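You operate a simulated robot arm through the tools that you are given. There is no shell and no other tool. Be economical: measure what you need, move in short steps, check, and stop when the job is done.

The job below is to be done with a simulated two-armed robot. You get a single attempt, and the scene is never put back.

Task
Carry the long grey pan with both arms and set it on the top of the big blanks.

Only the result counts: the job must be done as asked and must still hold three seconds after the hand-in. Knocking over, shifting, dropping, spilling or breaking anything else fails it.

Robot
Two 7-joint arms with two-finger parallel grippers on one trunk, on a base that drives. Base frame: it is fixed to the floor where the robot stands at the start and does not move with it; the origin is under the middle of the robot, x ahead of it, y to its left, z up. Readings come in mm, rad, newtons and seconds.
The left shoulder is at the start at [50, 187, 1174], the right one opposite. With the tool pointing down near the work surface each hand reaches from about 100 to 660 mm from the robot's upright axis, wherever it stands, measured 20 degrees to its own side. Places, roughly: top of the big blanks [3700, -1700, 900]. Payload 3.43 kg a hand.
The TCP of each hand is the grasp point between the finger pads, 30 mm short of the fingertips. In the tool frame z runs along the fingers and y along their closing line. Largest opening 94 mm; finger width 28, thickness 10; the body of the gripper, 50 by 96 mm, starts 55 mm behind the TCP.
Orientation is that of the tool frame in the base frame, as [roll, pitch, yaw] about the fixed x, y, z axes, in that order (R = Rz(yaw) Ry(pitch) Rx(roll)). With the fingers straight down and closing along the base's y, the tool's x points along the base's -x, its y along +y and its z along -z.

Tools
- The arms move only by the tool send_rows. It takes "left_deltas", "right_deltas" or both (then of equal length, played together; a hand with none holds still); each is text: rows parted by semicolons, each of 7 numbers parted by spaces: the shift along the tool's x, y, z in mm, then the turn, a rotation vector about the tool's x, y, z in rad, then the gripper command, from -1 (shut) to 1 (fully open), values between in proportion. In form: tx ty tz ax ay az fingers; .... A call has 1 to 20 rows; each row is the pose to reach, as a shift and turn from the pose commanded when the call began, along the tool's axes at that moment. A row lasts 0.2 s, in which the tool goes at most 50 mm and 0.15 rad; a call with a longer step from one row to the next is refused whole, and so is a gripper value outside its range. A pose out of reach is approached as far as the arm can. The call stops where the force on the tool passes 40 N (or 10 N more than at its start, if that is more) or the arm is blocked; 0.2 s more then pass. Each finger travels about 153 mm/s and halts on what it meets, pressing with about 30 N; the grip force reading is that of the motor and also rises with nothing between the fingers. The clock runs only during rows and for 0.2 s after the last one: add rows that repeat a pose to give the fingers time. The reply holds the time, the measured pose of the TCP, the force on the tool along the base axes, the opening and the grip force, in the units named above and with some noise, with the torque about the TCP (base axes, N m) and any sound that the robot's microphone picked up, and new pictures: "show" is both (left out), scene, wrist or none (wrist: the cameras of the hands that moved).
- Cameras (640 x 400 px; columns grow to the right, rows downward): "scene" is now at [146.9, 28.1, 1382.9]; the picture's right is [0.29, -0.96, 0.00], its down [-0.09, -0.03, -1.00] and it looks along [0.95, 0.29, -0.09] (base axes); focal length 214 px, centre (320, 200). "left" rides on the left gripper at [76, -14, -102] in its tool frame; the picture's right is [0.18, 0.98, 0.00], its down [-0.75, 0.14, -0.64] and it looks along [-0.63, 0.12, 0.77] (tool axes); focal length 243 px, centre (320, 200). "right" rides on the right gripper at [76, 14, -103] in its tool frame; the picture's right is [-0.18, 0.98, 0.00], its down [-0.75, -0.14, -0.64] and it looks along [-0.63, -0.12, 0.77] (tool axes); focal length 243 px, centre (320, 200). There is no depth. A picture from a camera that has moved, and an enlarged one, comes with that camera's place and axes in the base frame and with its lens.
- lift_body(by): slides the trunk up (or, below 0, down) by that many mm; the arms and the scene camera ride with it, the base frame stays. It gives what a move gives, with no picture.
- drive_base(legs): drives the robot by 1 to 6 legs, each [ahead, left, turn to the left] in mm, mm and rad, along the robot's own axes; the way and the turn of a leg run together, so that a leg with both is an arc; at most 1500 mm and 3.142 rad a leg. The arms and the cameras ride along, it lands a little off, and it stops where it bumps. It gives what a move gives, and a new picture of the scene camera.
- pan_tilt(pan, tilt): turns the head with the scene camera to pan (to the left, within 1.396 rad either way) and tilt (down, from -0.506 to 1.204), counted from straight ahead of the robot. It gives what a move gives, and a new picture of the scene camera.
- inspect(camera, box): a new picture of the part [left, top, right, bottom] of that camera's present view, enlarged. No time passes.
- close_job(): hands the job in; it is judged then, once.

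Go step by step. Nothing tells you exact positions but the pictures and the camera data: compare them with the known pose of the tool, close in by small moves and look again before you grip or let go. The budget is 120 turns and 260 pictures, counting those below and the enlarged ones. Unless the task says otherwise, let go and move clear before handing in, and close with one line.

The tools are called after "Request:" as name(argument=value, ...) on one line, values as JSON. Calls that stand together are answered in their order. send_rows: Moves the arms, as the interface text tells. Its arguments: {"type":"object","properties":{"left_deltas":{"type":"string"},"right_deltas":{"type":"string"},"show":{"type":"string","enum":["both","scene","wrist","none"]}},"required":[]} The other tools are called the same way: lift_body (by) slides the trunk up or down; drive_base (legs) drives the base; pan_tilt (pan, tilt) turns the head that bears the scene camera; inspect (camera, box) takes an enlarged picture of a part of a camera's view; close_job () hands the job in.

At the start:

```text
t: 0.0
left_ee_pos: [209.6, 185.6, 1346.0]
left_tcp_rot: [-3.139, -0.001, 3.14]
left_ft_force: [-0.4, -0.5, 0.8]
left_torque: [0.01, 0.0, 0.0]
left_grip_width: 94.0
left_finger_force: 0.1
right_ee_pos: [270.8, -69.5, 1409.6]
right_tcp_rot: [3.138, 0.0, 3.14]
right_ft_force: [0.4, -0.8, 0.9]
right_torque: [0.01, -0.02, -0.02]
right_grip_width: 93.9
right_finger_force: 0.0
trunk travel left (down, up): [-389.0, 42.0]
robot x, y, heading: [-2.6, -0.8, 0.001]
head pan, tilt: [0.295, 0.093]
```

scene: 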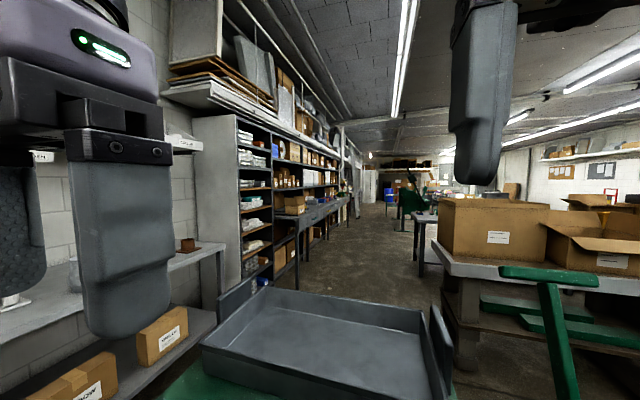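
right: 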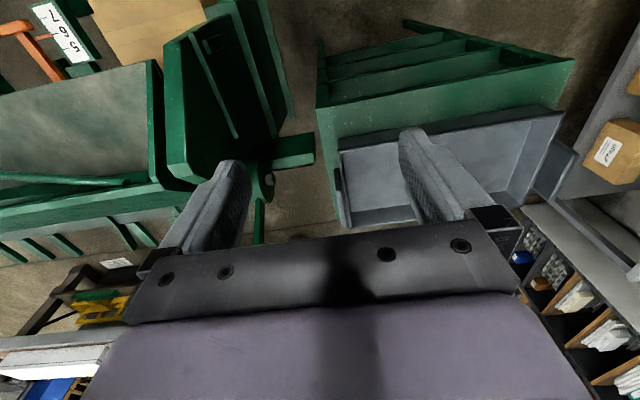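
left: 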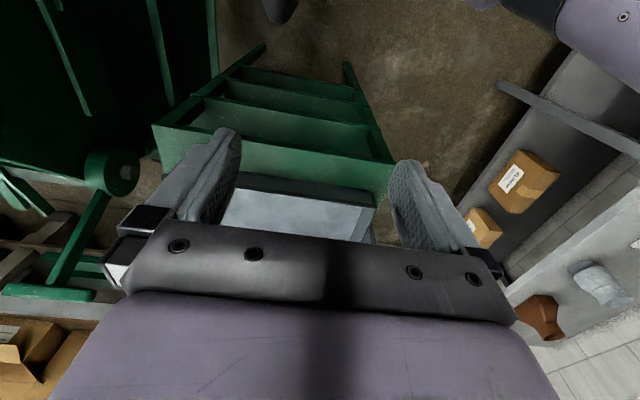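

The grey pan seems to sit on a green stand just ahead of the robot, with an upright plate (handle) at each end. I'll tilt the head down to see it better.

Request:
pan_tilt(pan=0.2, tilt=0.75)

Request:
pan_tilt(pan=-0.5, tilt=0.3)

```text
t: 1.0
left_ee_pos: [209.1, 185.4, 1346.5]
left_tcp_rot: [-3.14, 0.001, 3.141]
left_ft_force: [0.6, -0.7, 0.1]
left_torque: [0.02, 0.01, -0.03]
left_grip_width: 94.1
left_finger_force: 0.1
right_ee_pos: [272.6, -67.1, 1409.9]
right_tcp_rot: [3.138, 0.0, 3.139]
right_ft_force: [0.7, 1.3, 0.1]
right_torque: [0.01, 0.02, 0.0]
right_grip_width: 93.9
right_finger_force: 0.1
trunk travel left (down, up): [-389.0, 42.0]
robot x, y, heading: [-1.5, -0.2, 0.001]
head pan, tilt: [0.201, 0.75]
camera scene: at [140.1, 17.9, 1323.4], right [0.2, -0.98, 0.0], down [-0.67, -0.14, -0.73], along [0.72, 0.15, -0.68], focal length 214 px, centre (320, 200)
```

scene: 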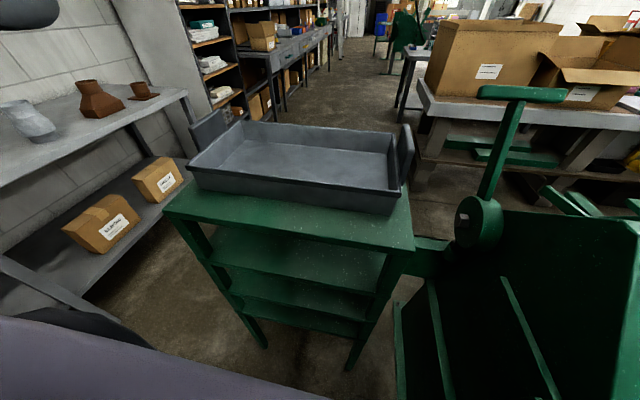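

```text
t: 2.1
left_ee_pos: [209.1, 185.4, 1347.3]
left_tcp_rot: [-3.14, -0.001, -3.141]
left_ft_force: [-0.5, 0.6, -1.3]
left_torque: [-0.01, 0.02, 0.01]
left_grip_width: 94.1
left_finger_force: 0.1
right_ee_pos: [271.7, -68.0, 1410.2]
right_tcp_rot: [3.138, -0.001, 3.141]
right_ft_force: [-0.3, -0.4, 0.2]
right_torque: [-0.02, 0.02, -0.01]
right_grip_width: 93.9
right_finger_force: 0.0
trunk travel left (down, up): [-389.0, 42.0]
robot x, y, heading: [-0.4, 0.9, 0.001]
head pan, tilt: [-0.499, 0.3]
camera scene: at [140.9, -43.2, 1363.6], right [-0.48, -0.88, 0.0], down [-0.26, 0.14, -0.96], along [0.84, -0.46, -0.3], focal length 214 px, centre (320, 200)
```

scene: 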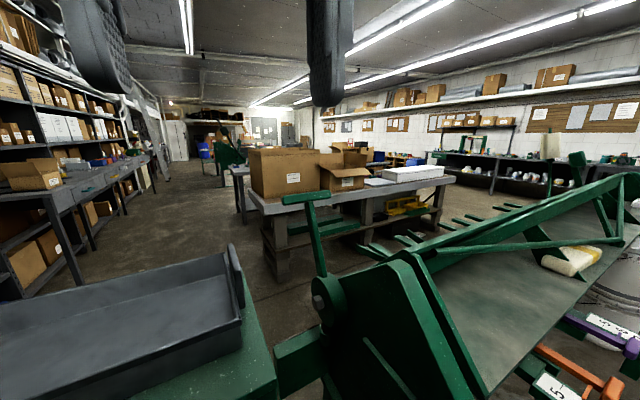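

The pan sits on the green stand ahead. The destination lies near pixel (306,161) here, so I'll enlarge that region.

Request:
inspect(camera="scene", box=[200, 100, 460, 280])

Request:
pan_tilt(pan=0.15, tilt=0.9)

```text
2.22 times, centred on (330, 190) of scene
camera zoom: at [140.9, -43.2, 1363.6], right [-0.48, -0.88, 0.0], down [-0.26, 0.14, -0.96], along [0.84, -0.46, -0.3], focal length 477 px, centre (298, 222)
```

zoom: 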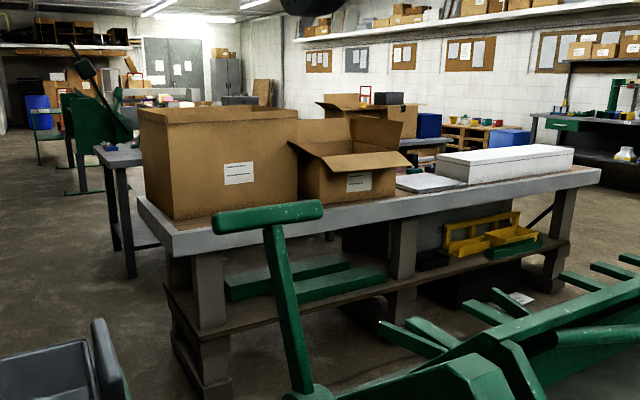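

```text
t: 3.1
left_ee_pos: [208.3, 184.9, 1346.4]
left_tcp_rot: [-3.14, 0.0, -3.141]
left_ft_force: [1.1, -0.4, 0.7]
left_torque: [0.01, -0.01, 0.01]
left_grip_width: 94.2
left_finger_force: 0.0
right_ee_pos: [271.7, -67.5, 1409.7]
right_tcp_rot: [3.139, 0.002, 3.139]
right_ft_force: [-0.4, -0.3, 0.1]
right_torque: [0.03, 0.0, 0.0]
right_grip_width: 94.2
right_finger_force: 0.1
trunk travel left (down, up): [-389.0, 42.0]
robot x, y, heading: [-1.0, 0.0, -0.002]
head pan, tilt: [0.15, 0.901]
camera scene: at [133.6, 12.6, 1311.5], right [0.15, -0.99, 0.0], down [-0.77, -0.12, -0.62], along [0.61, 0.09, -0.78], focal length 214 px, centre (320, 200)
```

scene: 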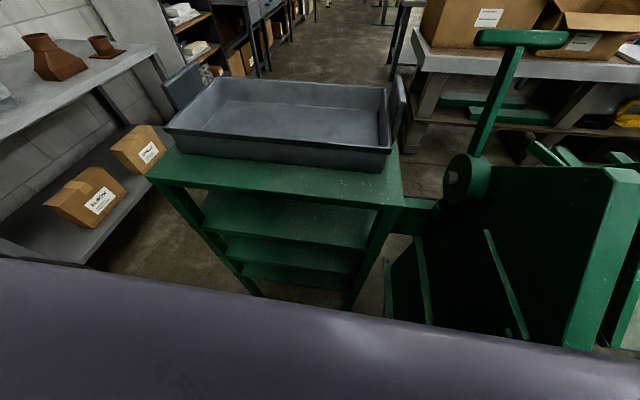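

The spot is behind the carton table; I'll find it once I'm driving. First I'll measure the pan and its end handles.

Request:
inspect(camera="scene", box=[140, 40, 440, 228])

Request:
pan_tilt(pan=0.3, tilt=0.5)

Request:
inspect(camera="scene", box=[150, 150, 470, 350])

```text
2.13 times, centred on (290, 134) of scene
camera zoom: at [133.6, 12.6, 1311.5], right [0.15, -0.99, 0.0], down [-0.77, -0.12, -0.62], along [0.61, 0.09, -0.78], focal length 456 px, centre (384, 340)
```

zoom: 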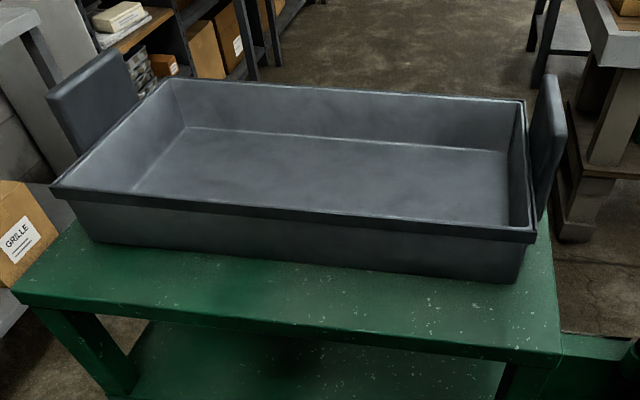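

```text
t: 4.0
left_ee_pos: [209.2, 185.7, 1345.5]
left_tcp_rot: [-3.14, 0.0, 3.141]
left_ft_force: [-0.1, 0.0, 0.4]
left_torque: [0.04, -0.01, -0.01]
left_grip_width: 93.9
left_finger_force: 0.1
right_ee_pos: [271.7, -67.9, 1410.9]
right_tcp_rot: [3.138, 0.0, 3.138]
right_ft_force: [0.0, 0.2, -0.1]
right_torque: [-0.03, -0.01, -0.01]
right_grip_width: 93.8
right_finger_force: 0.2
trunk travel left (down, up): [-389.0, 42.0]
robot x, y, heading: [-0.6, 2.1, 0.003]
head pan, tilt: [0.3, 0.499]
camera scene: at [145.8, 28.3, 1345.2], right [0.3, -0.96, 0.0], down [-0.46, -0.14, -0.88], along [0.84, 0.26, -0.48], focal length 214 px, centre (320, 200)
```

scene: 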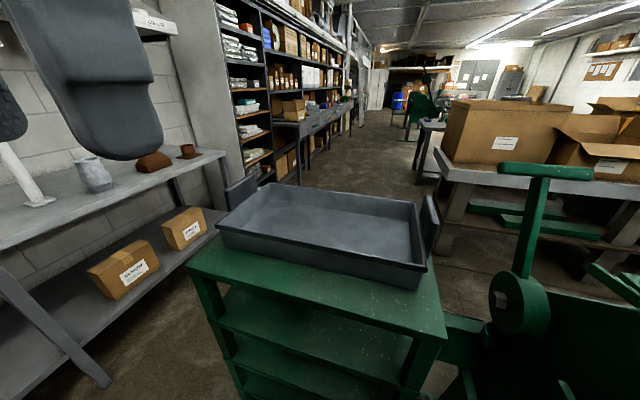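

```text
2.00 times, centred on (310, 250) of scene
camera zoom: at [145.8, 28.3, 1345.2], right [0.3, -0.96, 0.0], down [-0.46, -0.14, -0.88], along [0.84, 0.26, -0.48], focal length 429 px, centre (340, 100)
```

zoom: 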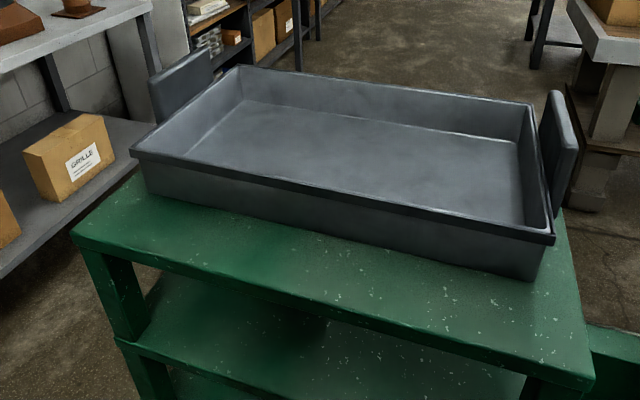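

The handles are vertical plates at about y = -72 and y = 357 (x ≈ 541, tops ≈ 1137), so the pan's middle is at y ≈ 142. I'll shift the robot left to centre on it.

Request:
drive_base(legs=[[0, 140, 0]])

Request:
pan_tilt(pan=0.0, tilt=0.8)

```text
t: 5.3
left_ee_pos: [208.2, 321.6, 1345.6]
left_tcp_rot: [-3.136, 0.0, -3.141]
left_ft_force: [0.0, 0.6, 0.0]
left_torque: [-0.04, 0.0, 0.0]
left_grip_width: 93.8
left_finger_force: 0.0
right_ee_pos: [272.1, 68.7, 1409.9]
right_tcp_rot: [3.14, -0.001, 3.138]
right_ft_force: [0.0, 0.4, 0.1]
right_torque: [-0.04, -0.01, 0.02]
right_grip_width: 93.9
right_finger_force: 0.1
trunk travel left (down, up): [-389.0, 42.0]
robot x, y, heading: [-1.1, 136.8, 0.004]
head pan, tilt: [0.3, 0.499]
camera scene: at [145.7, 164.0, 1345.2], right [0.3, -0.95, 0.0], down [-0.46, -0.14, -0.88], along [0.84, 0.26, -0.48], focal length 214 px, centre (320, 200)
```

scene: 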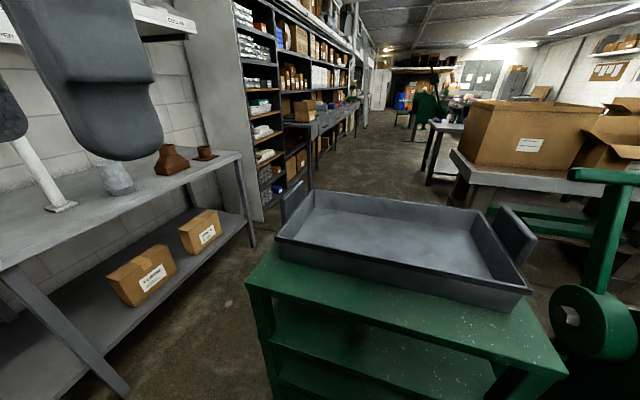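

```text
t: 6.1
left_ee_pos: [208.6, 320.1, 1346.8]
left_tcp_rot: [-3.14, -0.001, -3.14]
left_ft_force: [-0.3, 0.4, 0.6]
left_torque: [0.01, -0.01, -0.01]
left_grip_width: 94.0
left_finger_force: 0.0
right_ee_pos: [271.1, 66.5, 1411.1]
right_tcp_rot: [3.138, -0.001, 3.14]
right_ft_force: [0.0, -0.4, 0.2]
right_torque: [0.04, 0.02, 0.02]
right_grip_width: 94.5
right_finger_force: 0.1
trunk travel left (down, up): [-389.0, 42.0]
robot x, y, heading: [-0.7, 133.3, -0.001]
head pan, tilt: [0.0, 0.799]
camera scene: at [139.5, 136.3, 1319.4], right [0.0, -1.0, 0.0], down [-0.72, 0.0, -0.7], along [0.7, 0.0, -0.72], focal length 214 px, centre (320, 200)
```

scene: 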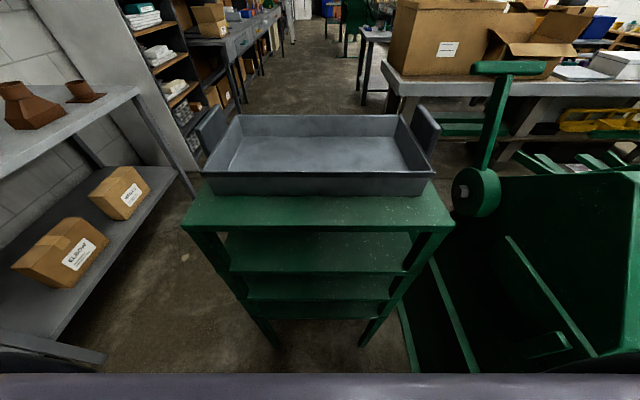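

The pan is now centred and square to me. I'll bring both hands above the handles.

Request:
send_rows(left_deltas="-41 5 13 0 0 0 1;-83 9 27 0 0 0 1;-124 14 40 0 0 0 1;-166 18 53 0 0 0 1;-207 23 67 0 0 0 1;-249 28 80 0 0 0 1;-290 32 94 0 0 0 1;-332 37 107 0 0 0 1;-332 37 107 0 0 0 1", right_deltas="-34 -17 21 0 0 0 1;-67 -35 43 0 0 0 1;-101 -52 64 0 0 0 1;-135 -69 85 0 0 0 1;-169 -87 107 0 0 0 1;-202 -104 128 0 0 0 1;-236 -121 150 0 0 0 1;-270 -138.5 171 0 0 0 1;-270 -138.5 171 0 0 0 1")

```text
t: 8.1
left_ee_pos: [539.7, 358.6, 1239.9]
left_tcp_rot: [-3.141, 0.001, -3.139]
left_ft_force: [-0.6, 0.5, 0.0]
left_torque: [-0.03, -0.02, -0.01]
left_grip_width: 93.8
left_finger_force: 0.0
right_ee_pos: [540.1, -72.4, 1240.6]
right_tcp_rot: [3.138, 0.002, -3.141]
right_ft_force: [-0.2, 0.2, -0.2]
right_torque: [-0.01, -0.01, -0.03]
right_grip_width: 94.1
right_finger_force: 0.1
trunk travel left (down, up): [-389.0, 42.0]
robot x, y, heading: [-0.2, 137.9, 0.003]
head pan, tilt: [0.0, 0.799]
camera scene: at [138.6, 136.5, 1319.4], right [0.0, -1.0, 0.0], down [-0.72, 0.0, -0.7], along [0.7, 0.0, -0.72], focal length 214 px, centre (320, 200)
camera right: at [464.4, -59.5, 1344.0], right [0.18, 0.98, 0.0], down [0.75, -0.14, 0.64], along [0.63, -0.12, -0.77], focal length 243 px, centre (320, 200)
camera left: at [462.9, 343.8, 1340.6], right [-0.19, 0.98, 0.0], down [0.75, 0.14, 0.64], along [0.63, 0.12, -0.77], focal length 243 px, centre (320, 200)
```

scene: 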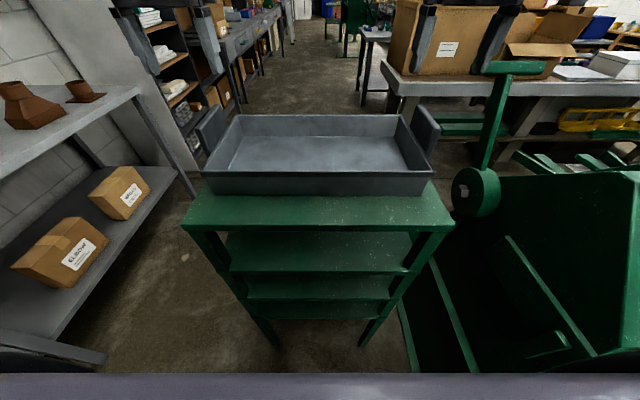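
right: 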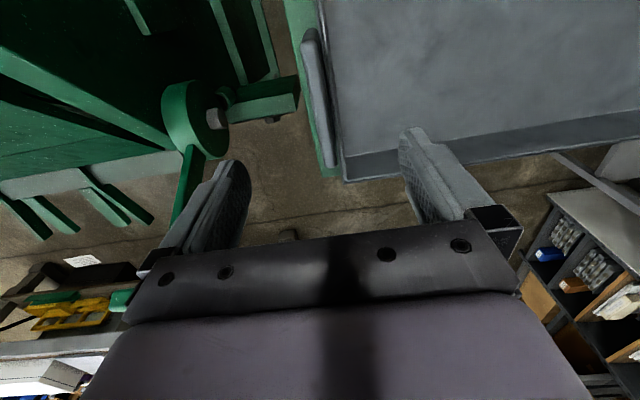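
left: 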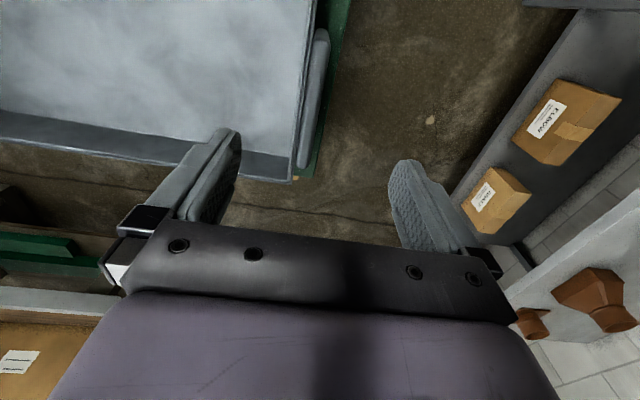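

The handles are at y ≈ -71 and ≈ 350. I'll enlarge the views to see whether there is a finger gap between handle and pan wall.

Request:
inspect(camera="right", box=[270, 0, 430, 200])

Request:
inspect(camera="left", box=[220, 0, 380, 200])

Request:
inspect(camera="scene", box=[380, 90, 460, 220])

```text
2.00 times, centred on (350, 100) of right
camera zoom: at [464.4, -59.5, 1344.0], right [0.18, 0.98, 0.0], down [0.75, -0.14, 0.64], along [0.63, -0.12, -0.77], focal length 485 px, centre (260, 400)
```

zoom: 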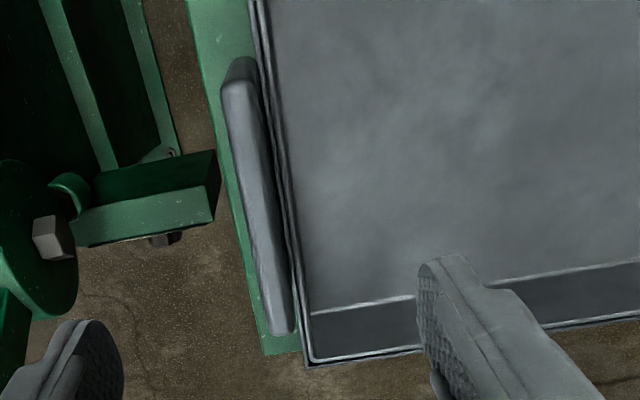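

```text
2.00 times, centred on (300, 100) of left
camera zoom: at [462.9, 343.8, 1340.6], right [-0.19, 0.98, 0.0], down [0.75, 0.14, 0.64], along [0.63, 0.12, -0.77], focal length 485 px, centre (360, 400)
```

zoom: 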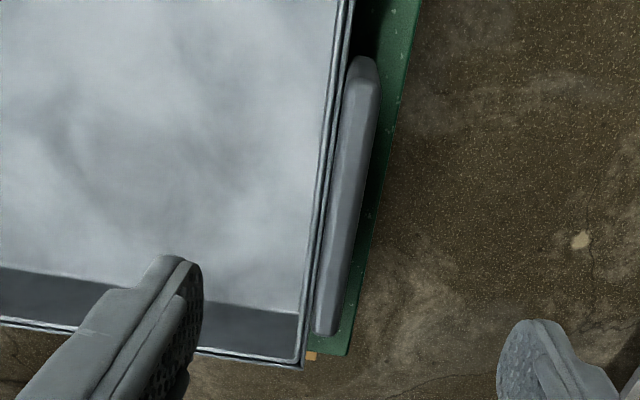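

```text
3.08 times, centred on (420, 155) of scene
camera zoom: at [138.6, 136.5, 1319.4], right [0.0, -1.0, 0.0], down [-0.72, 0.0, -0.7], along [0.7, 0.0, -0.72], focal length 660 px, centre (12, 338)
```

zoom: 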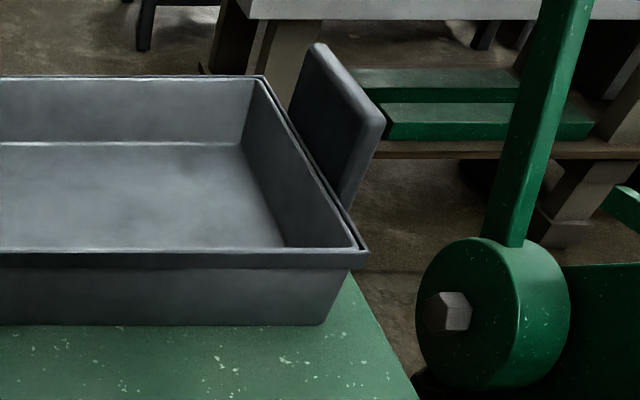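

The handles rise about 55 mm above the rim, so I can grip them from above with the fingertips just above the rim. I'll descend with the fingers open.

Request:
send_rows(left_deltas="0 -8 40 0 0 0 1;0 -8 80 0 0 0 1;0 -8 100 0 0 0 1;0 -8 118 0 0 0 1;0 -8 118 0 0 0 1", right_deltas="0 1 40 0 0 0 1;0 1 80 0 0 0 1;0 1 100 0 0 0 1;0 1 118 0 0 0 1;0 1 118 0 0 0 1")

```text
t: 9.3
left_ee_pos: [540.3, 351.0, 1120.5]
left_tcp_rot: [-3.14, 0.002, -3.137]
left_ft_force: [0.3, -1.1, -0.8]
left_torque: [0.01, 0.02, 0.03]
left_grip_width: 93.9
left_finger_force: 0.1
right_ee_pos: [540.9, -70.4, 1121.1]
right_tcp_rot: [3.136, 0.0, 3.141]
right_ft_force: [-0.1, -0.1, -0.2]
right_torque: [0.0, 0.04, 0.03]
right_grip_width: 94.1
right_finger_force: 0.1
trunk travel left (down, up): [-389.0, 42.0]
robot x, y, heading: [1.5, 138.7, 0.001]
head pan, tilt: [0.0, 0.799]
camera scene: at [139.2, 136.2, 1319.3], right [0.0, -1.0, 0.0], down [-0.72, 0.0, -0.7], along [0.7, 0.0, -0.72], focal length 214 px, centre (320, 200)
camera right: at [465.6, -57.4, 1224.4], right [0.18, 0.98, 0.0], down [0.75, -0.14, 0.64], along [0.63, -0.12, -0.77], focal length 243 px, centre (320, 200)
camera left: at [463.8, 335.6, 1221.8], right [-0.19, 0.98, 0.0], down [0.75, 0.14, 0.64], along [0.63, 0.12, -0.77], focal length 243 px, centre (320, 200)
```

scene: 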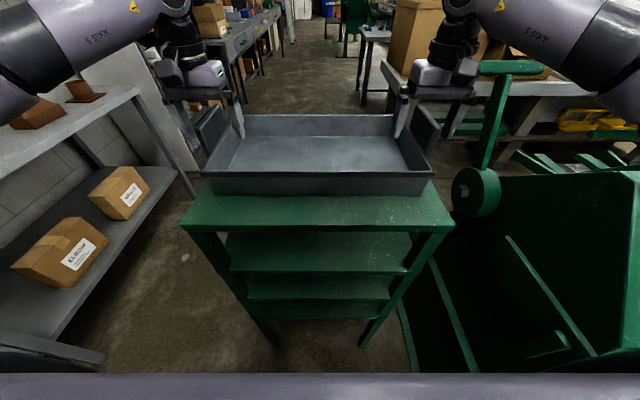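
right: 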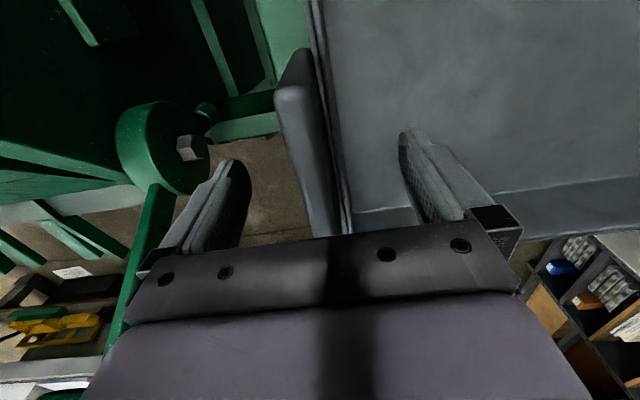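
left: 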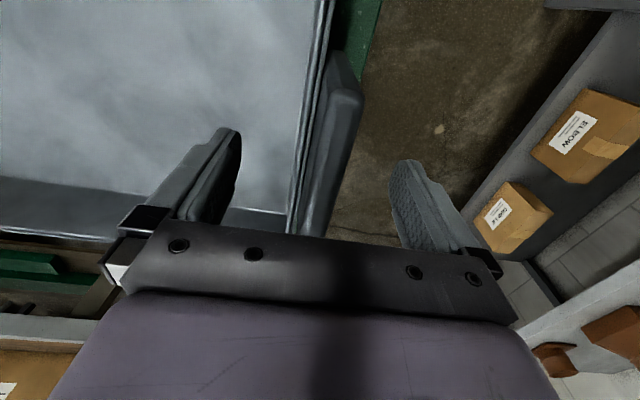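

Both handles lie centred between the open fingers. I'll close both grippers.

Request:
send_rows(left_deltas="0 0 0 0 0 0 0.2;0 0 0 0 0 0 -0.3;0 0 0 0 0 0 -1;0 0 0 0 0 0 -1;0 0 0 0 0 0 -1", right_deltas="0 0 0 0 0 0 0.2;0 0 0 0 0 0 -0.3;0 0 0 0 0 0 -1;0 0 0 0 0 0 -1;0 0 0 0 0 0 -1", show="wrist")

```text
t: 10.5
left_ee_pos: [540.9, 350.0, 1120.6]
left_tcp_rot: [-3.141, 0.0, 3.142]
left_ft_force: [-0.5, 0.6, -0.2]
left_torque: [0.09, -0.13, -0.22]
left_grip_width: 18.8
left_finger_force: 30.0
right_ee_pos: [541.0, -70.9, 1122.5]
right_tcp_rot: [3.141, 0.0, 3.139]
right_ft_force: [0.8, -2.6, 0.4]
right_torque: [-0.2, 0.14, 0.09]
right_grip_width: 18.4
right_finger_force: 30.0
trunk travel left (down, up): [-389.0, 42.0]
robot x, y, heading: [-4.3, 131.0, -0.004]
head pan, tilt: [0.0, 0.799]
camera right: at [465.9, -57.7, 1224.5], right [0.19, 0.98, 0.0], down [0.75, -0.14, 0.64], along [0.63, -0.12, -0.77], focal length 243 px, centre (320, 200)
camera left: at [464.1, 335.5, 1221.8], right [-0.19, 0.98, 0.0], down [0.75, 0.14, 0.64], along [0.63, 0.12, -0.77], focal length 243 px, centre (320, 200)
```

right: 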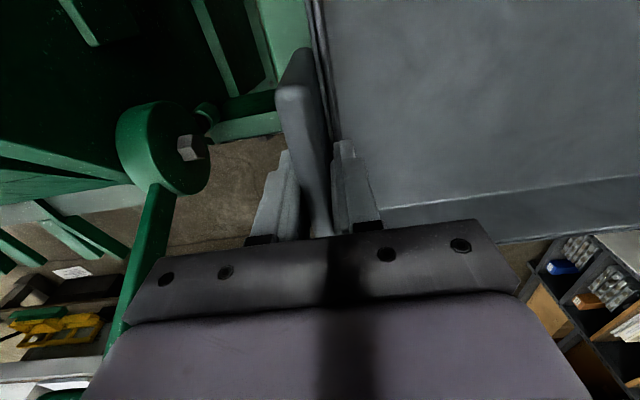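
left: 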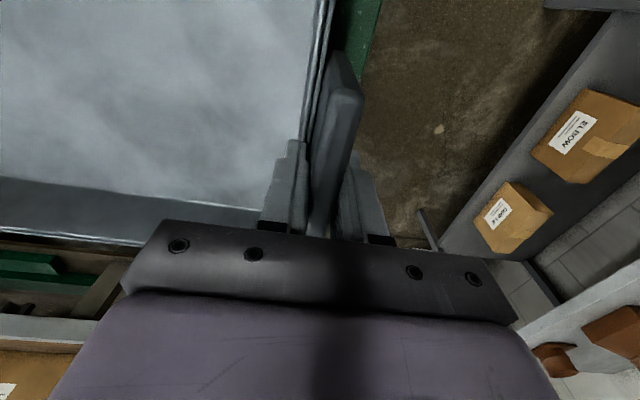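

Both hands hold the handles firmly (≈18.5 mm, 30 N). I'll lift gently with both arms together.

Request:
send_rows(left_deltas="0 0 -10 0 0 0 -1;0 0 -20 0 0 0 -1;0 0 -30 0 0 0 -1;0 0 -40 0 0 0 -1;0 0 -50 0 0 0 -1;0 0 -60 0 0 0 -1;0 0 -60 0 0 0 -1", right_deltas="0 0 -10 0 0 0 -1;0 0 -20 0 0 0 -1;0 0 -30 0 0 0 -1;0 0 -40 0 0 0 -1;0 0 -50 0 0 0 -1;0 0 -60 0 0 0 -1;0 0 -60 0 0 0 -1", show="scene")

```text
t: 12.1
left_ee_pos: [541.7, 350.2, 1181.4]
left_tcp_rot: [-3.141, 0.0, -3.137]
left_ft_force: [-0.7, 7.0, -5.5]
left_torque: [0.26, -0.12, -0.38]
left_grip_width: 18.4
left_finger_force: 30.0
right_ee_pos: [541.5, -69.4, 1180.8]
right_tcp_rot: [3.139, -0.002, 3.138]
right_ft_force: [1.5, -6.7, -3.8]
right_torque: [0.17, 0.13, -0.11]
right_grip_width: 18.6
right_finger_force: 29.9
trunk travel left (down, up): [-389.0, 42.0]
robot x, y, heading: [-2.7, 140.7, 0.003]
head pan, tilt: [0.0, 0.799]
camera scene: at [140.3, 136.3, 1319.2], right [0.0, -1.0, 0.0], down [-0.72, 0.0, -0.7], along [0.7, 0.0, -0.72], focal length 214 px, centre (320, 200)
```

scene: 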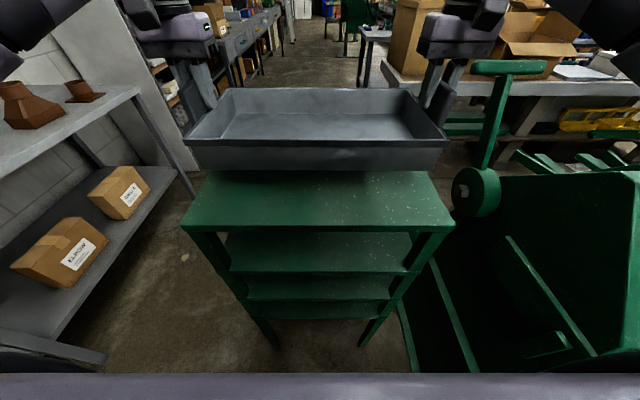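

The pan is up and level. I'll raise the trunk fully and look to the left to plan the way around the stand.

Request:
lift_body(by=40)

Request:
pan_tilt(pan=1.1, tilt=0.75)

Request:
pan_tilt(pan=0.3, tilt=1.2)

```text
t: 12.9
left_ee_pos: [542.0, 350.7, 1220.8]
left_tcp_rot: [-3.14, -0.001, -3.137]
left_ft_force: [-0.9, 8.5, -5.7]
left_torque: [0.26, 0.05, -0.34]
left_grip_width: 18.3
left_finger_force: 29.4
right_ee_pos: [542.9, -70.1, 1220.0]
right_tcp_rot: [3.137, -0.001, 3.14]
right_ft_force: [0.4, -9.0, -3.3]
right_torque: [0.14, -0.02, -0.05]
right_grip_width: 18.4
right_finger_force: 29.6
trunk travel left (down, up): [-429.0, 2.0]
robot x, y, heading: [3.3, 133.9, 0.007]
head pan, tilt: [0.0, 0.799]
```

```text
t: 14.3
left_ee_pos: [541.9, 350.5, 1220.8]
left_tcp_rot: [-3.141, 0.0, -3.138]
left_ft_force: [-0.3, 10.3, -4.8]
left_torque: [0.21, 0.17, -0.35]
left_grip_width: 18.5
left_finger_force: 30.3
right_ee_pos: [541.8, -70.2, 1220.3]
right_tcp_rot: [3.141, -0.002, 3.141]
right_ft_force: [0.6, -12.0, -4.0]
right_torque: [0.18, -0.12, -0.07]
right_grip_width: 18.4
right_finger_force: 30.9
trunk travel left (down, up): [-429.0, 2.0]
robot x, y, heading: [-2.3, 134.5, 0.002]
head pan, tilt: [1.1, 0.75]
camera scene: at [97.2, 210.0, 1363.2], right [0.89, -0.45, 0.0], down [-0.31, -0.61, -0.73], along [0.33, 0.65, -0.68], focal length 214 px, centre (320, 200)
```

scene: 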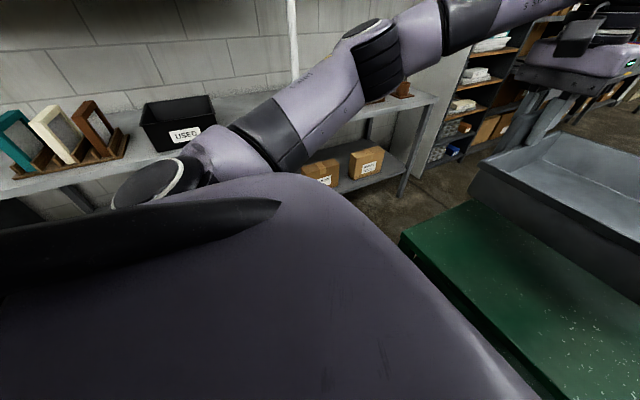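

```text
t: 15.4
left_ee_pos: [542.0, 350.9, 1220.5]
left_tcp_rot: [-3.141, 0.0, -3.139]
left_ft_force: [-1.0, 12.0, -4.6]
left_torque: [0.21, 0.12, -0.35]
left_grip_width: 18.3
left_finger_force: 29.9
right_ee_pos: [541.7, -69.8, 1219.7]
right_tcp_rot: [3.139, 0.0, 3.14]
right_ft_force: [1.3, -13.0, -2.4]
right_torque: [0.16, -0.12, -0.06]
right_grip_width: 18.4
right_finger_force: 29.9
trunk travel left (down, up): [-429.0, 2.0]
robot x, y, heading: [3.2, 133.3, -0.001]
head pan, tilt: [0.3, 1.201]
camera scene: at [113.0, 152.8, 1331.5], right [0.3, -0.95, 0.0], down [-0.89, -0.28, -0.36], along [0.35, 0.11, -0.93], focal length 214 px, centre (320, 200)
```

scene: 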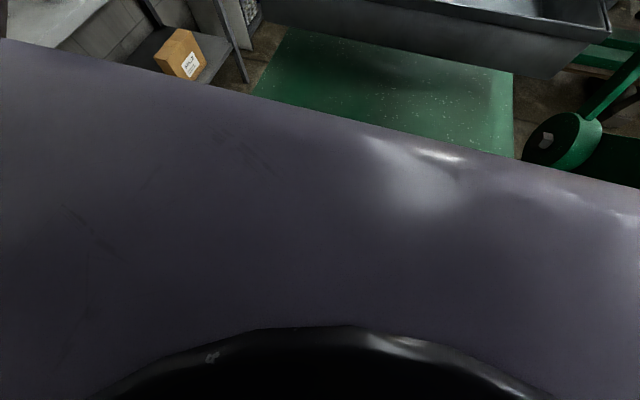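

The way around the left of the stand looks about 780 mm wide. The arms are slowly stressing against each other in y, so I'll ease that by 1 mm before driving.

Request:
send_rows(left_deltas="0 0.5 0 0 0 0 -1;0 1 0 0 0 0 -1;0 1 0 0 0 0 -1", right_deltas="0 -0.5 0 0 0 0 -1;0 -1 0 0 0 0 -1;0 -1 0 0 0 0 -1", show="none")

```text
t: 16.2
left_ee_pos: [542.5, 350.0, 1220.6]
left_tcp_rot: [-3.139, 0.0, 3.141]
left_ft_force: [-0.1, 3.9, -5.2]
left_torque: [0.25, 0.04, -0.13]
left_grip_width: 18.4
left_finger_force: 30.4
right_ee_pos: [541.8, -70.9, 1221.7]
right_tcp_rot: [3.139, -0.001, -3.141]
right_ft_force: [0.4, -4.8, -4.2]
right_torque: [-0.16, -0.06, -0.22]
right_grip_width: 18.6
right_finger_force: 30.3
trunk travel left (down, up): [-429.0, 2.0]
robot x, y, heading: [-0.1, 133.8, -0.001]
head pan, tilt: [0.3, 1.201]
```

Relief worked (y forces dropped to about 4 N). Now I'll strafe left part of the way and check.

Request:
drive_base(legs=[[0, 300, 0]])

Request:
pan_tilt(pan=0.6, tilt=0.6)

```text
t: 18.3
left_ee_pos: [539.3, 654.8, 1219.6]
left_tcp_rot: [-3.138, 0.0, -3.137]
left_ft_force: [-0.7, -10.8, -4.7]
left_torque: [0.35, -0.1, -0.19]
left_grip_width: 18.1
left_finger_force: 30.0
right_ee_pos: [542.3, 235.1, 1220.4]
right_tcp_rot: [3.138, 0.0, -3.137]
right_ft_force: [1.0, 9.9, -3.8]
right_torque: [-0.25, 0.1, -0.15]
right_grip_width: 18.5
right_finger_force: 30.1
trunk travel left (down, up): [-429.0, 2.0]
robot x, y, heading: [-0.8, 435.7, 0.009]
head pan, tilt: [0.3, 1.201]
camera scene: at [111.5, 455.4, 1331.5], right [0.3, -0.95, 0.0], down [-0.89, -0.28, -0.36], along [0.34, 0.11, -0.93], focal length 214 px, centre (320, 200)
```

scene: 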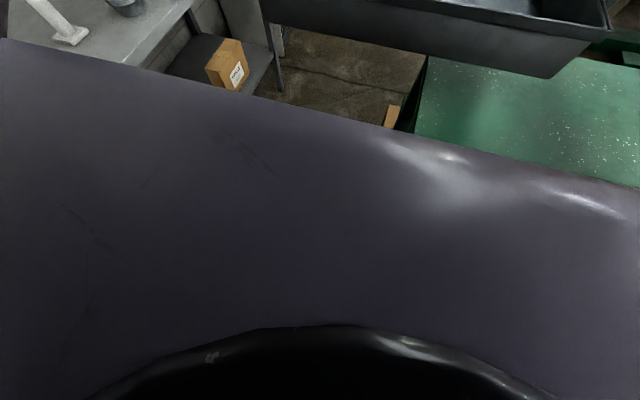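

```text
t: 19.3
left_ee_pos: [540.0, 655.5, 1220.0]
left_tcp_rot: [-3.141, 0.002, -3.135]
left_ft_force: [-0.6, -1.3, -3.9]
left_torque: [0.28, -0.11, -0.19]
left_grip_width: 18.6
left_finger_force: 29.6
right_ee_pos: [541.8, 234.5, 1220.4]
right_tcp_rot: [3.137, -0.001, -3.137]
right_ft_force: [0.3, 0.9, -4.6]
right_torque: [-0.19, 0.13, -0.11]
right_grip_width: 18.2
right_finger_force: 29.9
trunk travel left (down, up): [-429.0, 2.0]
robot x, y, heading: [-2.2, 438.2, 0.008]
head pan, tilt: [0.6, 0.6]
camera scene: at [130.8, 488.4, 1376.0], right [0.57, -0.82, 0.0], down [-0.47, -0.32, -0.82], along [0.68, 0.47, -0.57], focal length 214 px, centre (320, 200)
```

scene: 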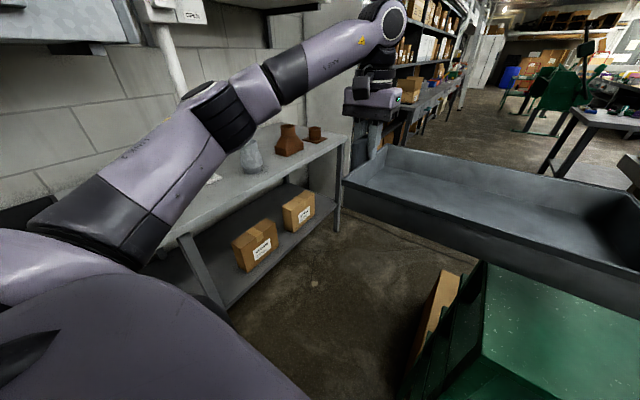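

Clear so far; the bench edge is at about y ≈ 1150 and the stand ends at y ≈ 375 (with a carton board just behind it). I'll strafe to y ≈ 765.

Request:
drive_base(legs=[[0, 325, -0.008]])

Request:
pan_tilt(pan=0.0, tilt=0.6)

Request:
pan_tilt(pan=-0.6, tilt=0.6)

```text
t: 21.4
left_ee_pos: [538.3, 967.6, 1220.4]
left_tcp_rot: [-3.137, 0.0, -3.141]
left_ft_force: [-1.9, -1.6, -4.3]
left_torque: [0.26, 0.03, -0.16]
left_grip_width: 18.5
left_finger_force: 29.6
right_ee_pos: [539.5, 547.3, 1220.8]
right_tcp_rot: [3.14, -0.001, -3.139]
right_ft_force: [1.1, 1.8, -4.0]
right_torque: [-0.22, 0.0, -0.16]
right_grip_width: 18.3
right_finger_force: 30.2
trunk travel left (down, up): [-429.0, 2.0]
robot x, y, heading: [-2.4, 754.3, 0.004]
head pan, tilt: [0.6, 0.6]
camera scene: at [129.4, 803.6, 1376.0], right [0.57, -0.82, 0.0], down [-0.47, -0.32, -0.82], along [0.68, 0.47, -0.57], focal length 214 px, centre (320, 200)
```

scene: 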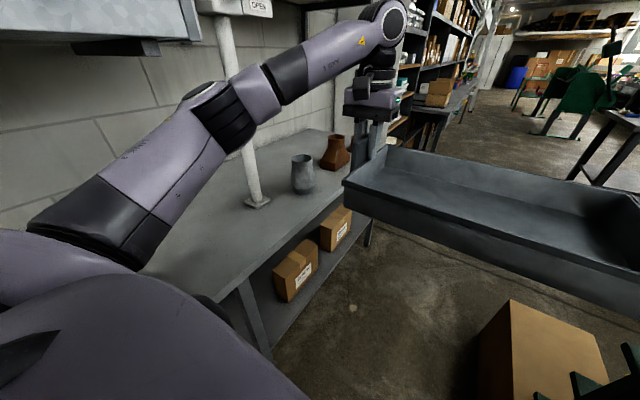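

```text
t: 22.4
left_ee_pos: [538.9, 967.6, 1219.6]
left_tcp_rot: [-3.141, 0.0, -3.141]
left_ft_force: [0.5, -0.4, -3.9]
left_torque: [0.28, -0.12, -0.13]
left_grip_width: 18.2
left_finger_force: 29.8
right_ee_pos: [539.2, 546.0, 1221.7]
right_tcp_rot: [3.139, 0.001, -3.14]
right_ft_force: [0.6, 0.9, -4.1]
right_torque: [-0.15, 0.08, -0.17]
right_grip_width: 18.5
right_finger_force: 29.6
trunk travel left (down, up): [-429.0, 2.0]
robot x, y, heading: [-3.7, 748.8, 0.004]
head pan, tilt: [0.0, 0.6]
camera scene: at [145.0, 753.3, 1376.0], right [0.0, -1.0, 0.0], down [-0.57, 0.0, -0.82], along [0.82, 0.0, -0.57], focal length 214 px, centre (320, 200)
```

scene: 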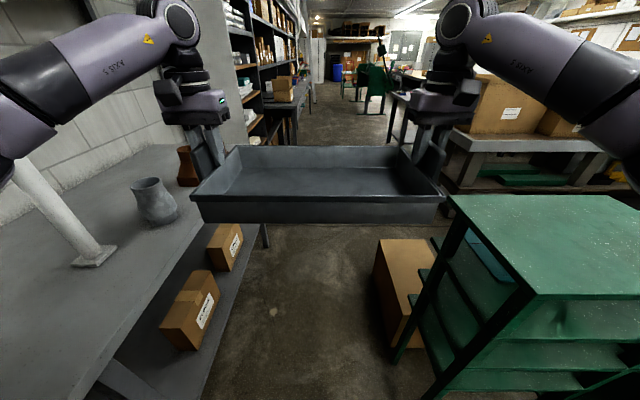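

```text
t: 23.4
left_ee_pos: [538.3, 968.6, 1221.4]
left_tcp_rot: [-3.141, 0.001, -3.14]
left_ft_force: [-1.9, -0.3, -3.2]
left_torque: [0.25, -0.04, -0.2]
left_grip_width: 18.2
left_finger_force: 30.8
right_ee_pos: [538.4, 546.6, 1220.8]
right_tcp_rot: [3.138, 0.001, -3.139]
right_ft_force: [0.7, 0.1, -4.9]
right_torque: [-0.17, 0.02, -0.14]
right_grip_width: 18.8
right_finger_force: 29.8
trunk travel left (down, up): [-429.0, 2.0]
robot x, y, heading: [-4.3, 750.6, 0.006]
head pan, tilt: [-0.6, 0.6]
camera scene: at [129.8, 703.3, 1376.1], right [-0.56, -0.83, 0.0], down [-0.47, 0.32, -0.82], along [0.68, -0.46, -0.57], focal length 214 px, centre (320, 200)
```

scene: 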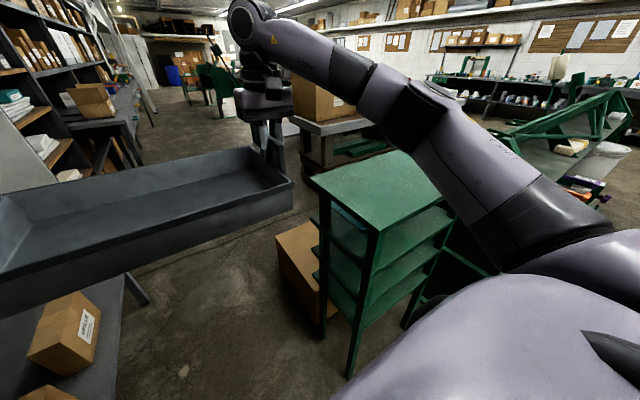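

The channel is free from y ≈ 372 (stand, carton behind it) to ≈ 1155 (bench). Before going forward I'll check the hood-like thing above the bench on the left.

Request:
pan_tilt(pan=0.9, tilt=0.1)

```text
t: 25.0
left_ee_pos: [539.9, 968.1, 1219.0]
left_tcp_rot: [-3.141, 0.0, -3.141]
left_ft_force: [-0.7, 0.2, -4.5]
left_torque: [0.27, 0.0, -0.17]
left_grip_width: 18.3
left_finger_force: 30.4
right_ee_pos: [539.1, 546.4, 1221.7]
right_tcp_rot: [3.138, 0.0, -3.14]
right_ft_force: [0.3, 0.3, -4.0]
right_torque: [-0.14, -0.02, -0.14]
right_grip_width: 18.4
right_finger_force: 30.0
trunk travel left (down, up): [-429.0, 2.0]
robot x, y, heading: [-3.9, 748.1, 0.001]
head pan, tilt: [0.901, 0.099]
camera scene: at [113.7, 825.2, 1422.2], right [0.79, -0.62, 0.0], down [-0.06, -0.08, -0.99], along [0.62, 0.78, -0.1], focal length 214 px, centre (320, 200)
```

scene: 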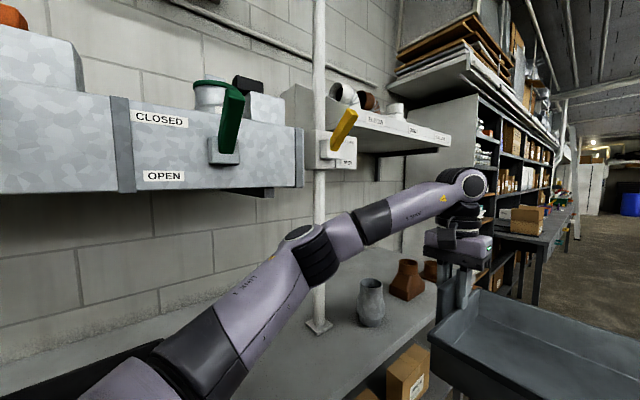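

Nothing overhead is near the arms. I'll drive ahead along the channel.

Request:
drive_base(legs=[[700, 5, 0], [700, 0, 0]])

Request:
pan_tilt(pan=-0.2, tilt=0.35)

Request:
pan_tilt(pan=-1.0, tilt=0.3)

```text
t: 32.3
left_ee_pos: [1951.8, 956.1, 1219.7]
left_tcp_rot: [-3.138, -0.001, 3.129]
left_ft_force: [-0.2, -0.9, -4.6]
left_torque: [0.22, -0.03, -0.12]
left_grip_width: 18.4
left_finger_force: 30.0
right_ee_pos: [1947.0, 536.2, 1220.9]
right_tcp_rot: [3.139, -0.001, 3.131]
right_ft_force: [0.6, 1.0, -3.5]
right_torque: [-0.18, 0.02, -0.13]
right_grip_width: 18.5
right_finger_force: 30.1
trunk travel left (down, up): [-429.0, 2.0]
robot x, y, heading: [1409.9, 745.5, -0.008]
head pan, tilt: [0.901, 0.099]
camera scene: at [1524.9, 819.7, 1422.2], right [0.78, -0.63, 0.0], down [-0.06, -0.08, -0.99], along [0.63, 0.77, -0.1], focal length 214 px, centre (320, 200)
```

scene: 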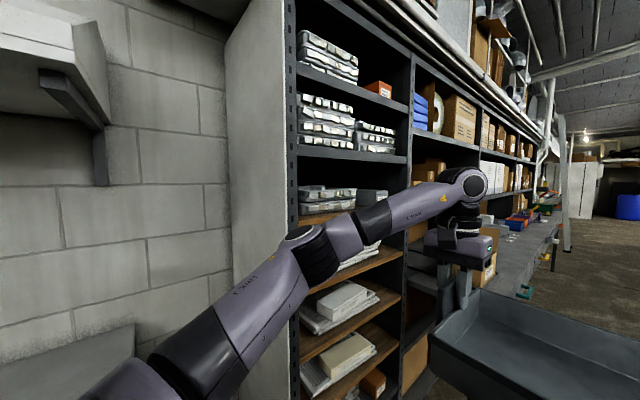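

```text
t: 33.6
left_ee_pos: [1951.1, 956.2, 1220.8]
left_tcp_rot: [-3.14, 0.0, 3.13]
left_ft_force: [-1.1, -0.7, -4.8]
left_torque: [0.22, -0.07, -0.15]
left_grip_width: 18.6
left_finger_force: 30.2
right_ee_pos: [1945.7, 535.7, 1220.2]
right_tcp_rot: [3.136, 0.001, 3.129]
right_ft_force: [0.9, 0.8, -4.5]
right_torque: [-0.14, 0.07, -0.15]
right_grip_width: 18.7
right_finger_force: 30.1
trunk travel left (down, up): [-429.0, 2.0]
robot x, y, heading: [1404.6, 746.5, -0.013]
head pan, tilt: [-0.201, 0.351]
camera scene: at [1557.7, 728.8, 1398.8], right [-0.21, -0.98, 0.0], down [-0.34, 0.07, -0.94], along [0.92, -0.2, -0.34], focal length 214 px, centre (320, 200)
```

scene: 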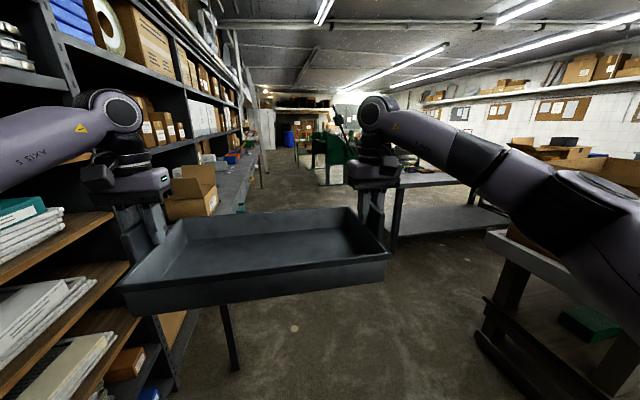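

```text
t: 34.8
left_ee_pos: [1951.8, 956.4, 1219.5]
left_tcp_rot: [-3.14, 0.0, 3.13]
left_ft_force: [-0.3, -1.2, -4.1]
left_torque: [0.25, 0.01, -0.19]
left_grip_width: 18.4
left_finger_force: 29.6
right_ee_pos: [1947.4, 535.5, 1220.2]
right_tcp_rot: [3.14, 0.001, 3.129]
right_ft_force: [1.5, 1.1, -3.5]
right_torque: [-0.14, 0.01, -0.17]
right_grip_width: 18.2
right_finger_force: 29.9
trunk travel left (down, up): [-429.0, 2.0]
robot x, y, heading: [1409.8, 746.4, -0.009]
head pan, tilt: [-1.0, 0.3]
camera scene: at [1516.4, 669.2, 1403.6], right [-0.85, -0.53, 0.0], down [-0.16, 0.25, -0.96], along [0.51, -0.81, -0.3], focal length 214 px, centre (320, 200)
```

scene: 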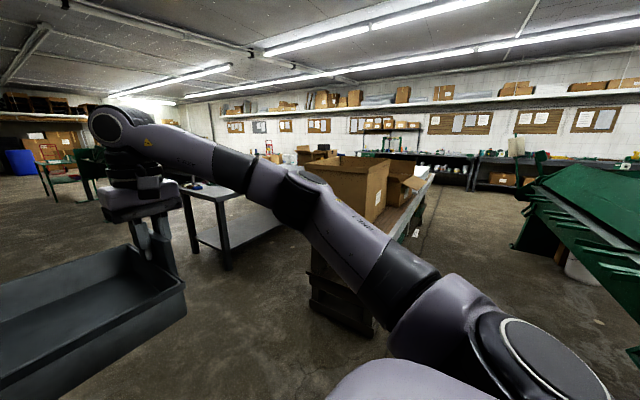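

The dark table beyond (x ≈ 3450–4060, y < -480) seems to be the destination table, with an alley of ~1 m between it and the carton table. I'll drive ahead and look along it.

Request:
drive_base(legs=[[700, -150, 0], [690, -150, 0.01]])

Request:
pan_tilt(pan=-0.75, tilt=0.4)

Request:
pan_tilt(pan=-1.3, tilt=0.3)

```text
t: 42.1
left_ee_pos: [3325.9, 663.9, 1219.8]
left_tcp_rot: [-3.141, 0.0, -3.136]
left_ft_force: [-1.4, -0.9, -5.2]
left_torque: [0.24, -0.07, -0.13]
left_grip_width: 18.3
left_finger_force: 29.9
right_ee_pos: [3328.4, 243.2, 1219.8]
right_tcp_rot: [3.139, 0.0, -3.138]
right_ft_force: [0.2, 1.0, -4.5]
right_torque: [-0.19, 0.04, -0.15]
right_grip_width: 18.4
right_finger_force: 30.4
trunk travel left (down, up): [-429.0, 2.0]
robot x, y, heading: [2785.9, 447.8, 0.002]
head pan, tilt: [-1.0, 0.3]
camera scene: at [2896.0, 370.3, 1403.5], right [-0.84, -0.54, 0.0], down [-0.16, 0.25, -0.96], along [0.52, -0.8, -0.3], focal length 214 px, centre (320, 200)
```

scene: 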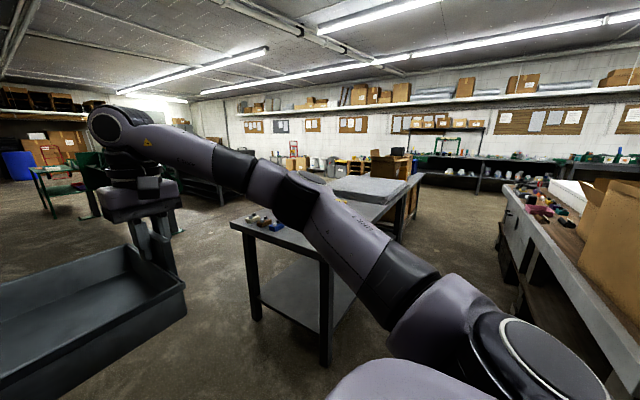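

```text
t: 42.9
left_ee_pos: [3326.2, 664.1, 1220.3]
left_tcp_rot: [-3.139, 0.001, -3.138]
left_ft_force: [-0.7, -0.7, -4.7]
left_torque: [0.24, -0.1, -0.16]
left_grip_width: 18.6
left_finger_force: 29.6
right_ee_pos: [3328.5, 244.6, 1221.1]
right_tcp_rot: [3.137, 0.0, -3.139]
right_ft_force: [0.6, 1.1, -5.0]
right_torque: [-0.23, 0.1, -0.15]
right_grip_width: 18.3
right_finger_force: 29.9
trunk travel left (down, up): [-429.0, 2.0]
robot x, y, heading: [2784.0, 450.8, 0.009]
head pan, tilt: [-0.75, 0.4]
camera scene: at [2912.8, 385.8, 1394.3], right [-0.68, -0.73, 0.0], down [-0.29, 0.26, -0.92], along [0.68, -0.63, -0.39], focal length 214 px, centre (320, 200)
```

scene: 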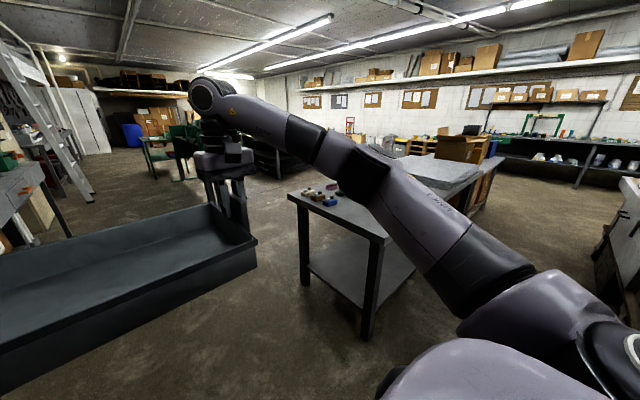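

```text
t: 43.9
left_ee_pos: [3326.1, 664.1, 1220.6]
left_tcp_rot: [-3.139, -0.001, -3.138]
left_ft_force: [-0.8, -0.9, -3.7]
left_torque: [0.23, -0.02, -0.15]
left_grip_width: 18.4
left_finger_force: 30.1
right_ee_pos: [3327.1, 243.6, 1220.6]
right_tcp_rot: [3.138, 0.0, -3.137]
right_ft_force: [0.9, 1.4, -4.8]
right_torque: [-0.16, 0.06, -0.16]
right_grip_width: 18.4
right_finger_force: 29.7
trunk travel left (down, up): [-429.0, 2.0]
robot x, y, heading: [2786.1, 447.7, 0.002]
head pan, tilt: [-1.3, 0.3]
camera scene: at [2870.3, 358.8, 1403.6], right [-0.96, -0.27, 0.0], down [-0.08, 0.28, -0.96], along [0.26, -0.92, -0.3], focal length 214 px, centre (320, 200)
```

scene: 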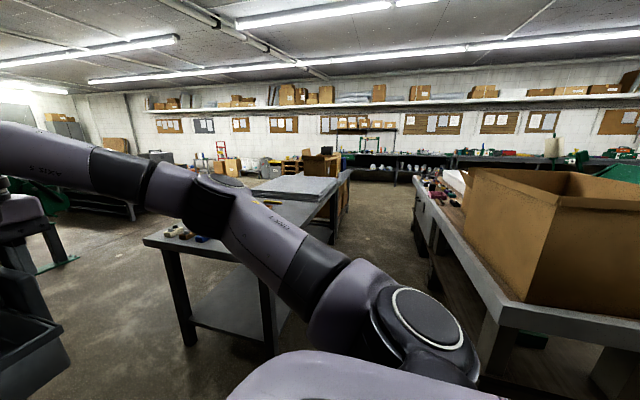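

I see grey sheet stacks on the table row ahead-right; I'll enlarge that.

Request:
inspect(camera="scene", box=[130, 130, 450, 330])

```text
2.00 times, centred on (290, 230) of scene
camera zoom: at [2870.3, 358.8, 1403.6], right [-0.96, -0.27, 0.0], down [-0.08, 0.28, -0.96], along [0.26, -0.92, -0.3], focal length 429 px, centre (380, 140)
```

zoom: 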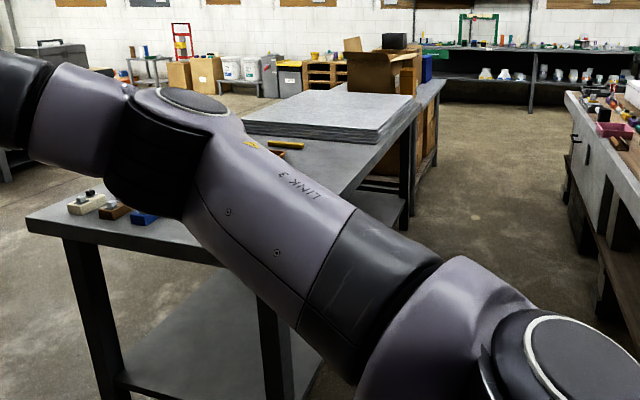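

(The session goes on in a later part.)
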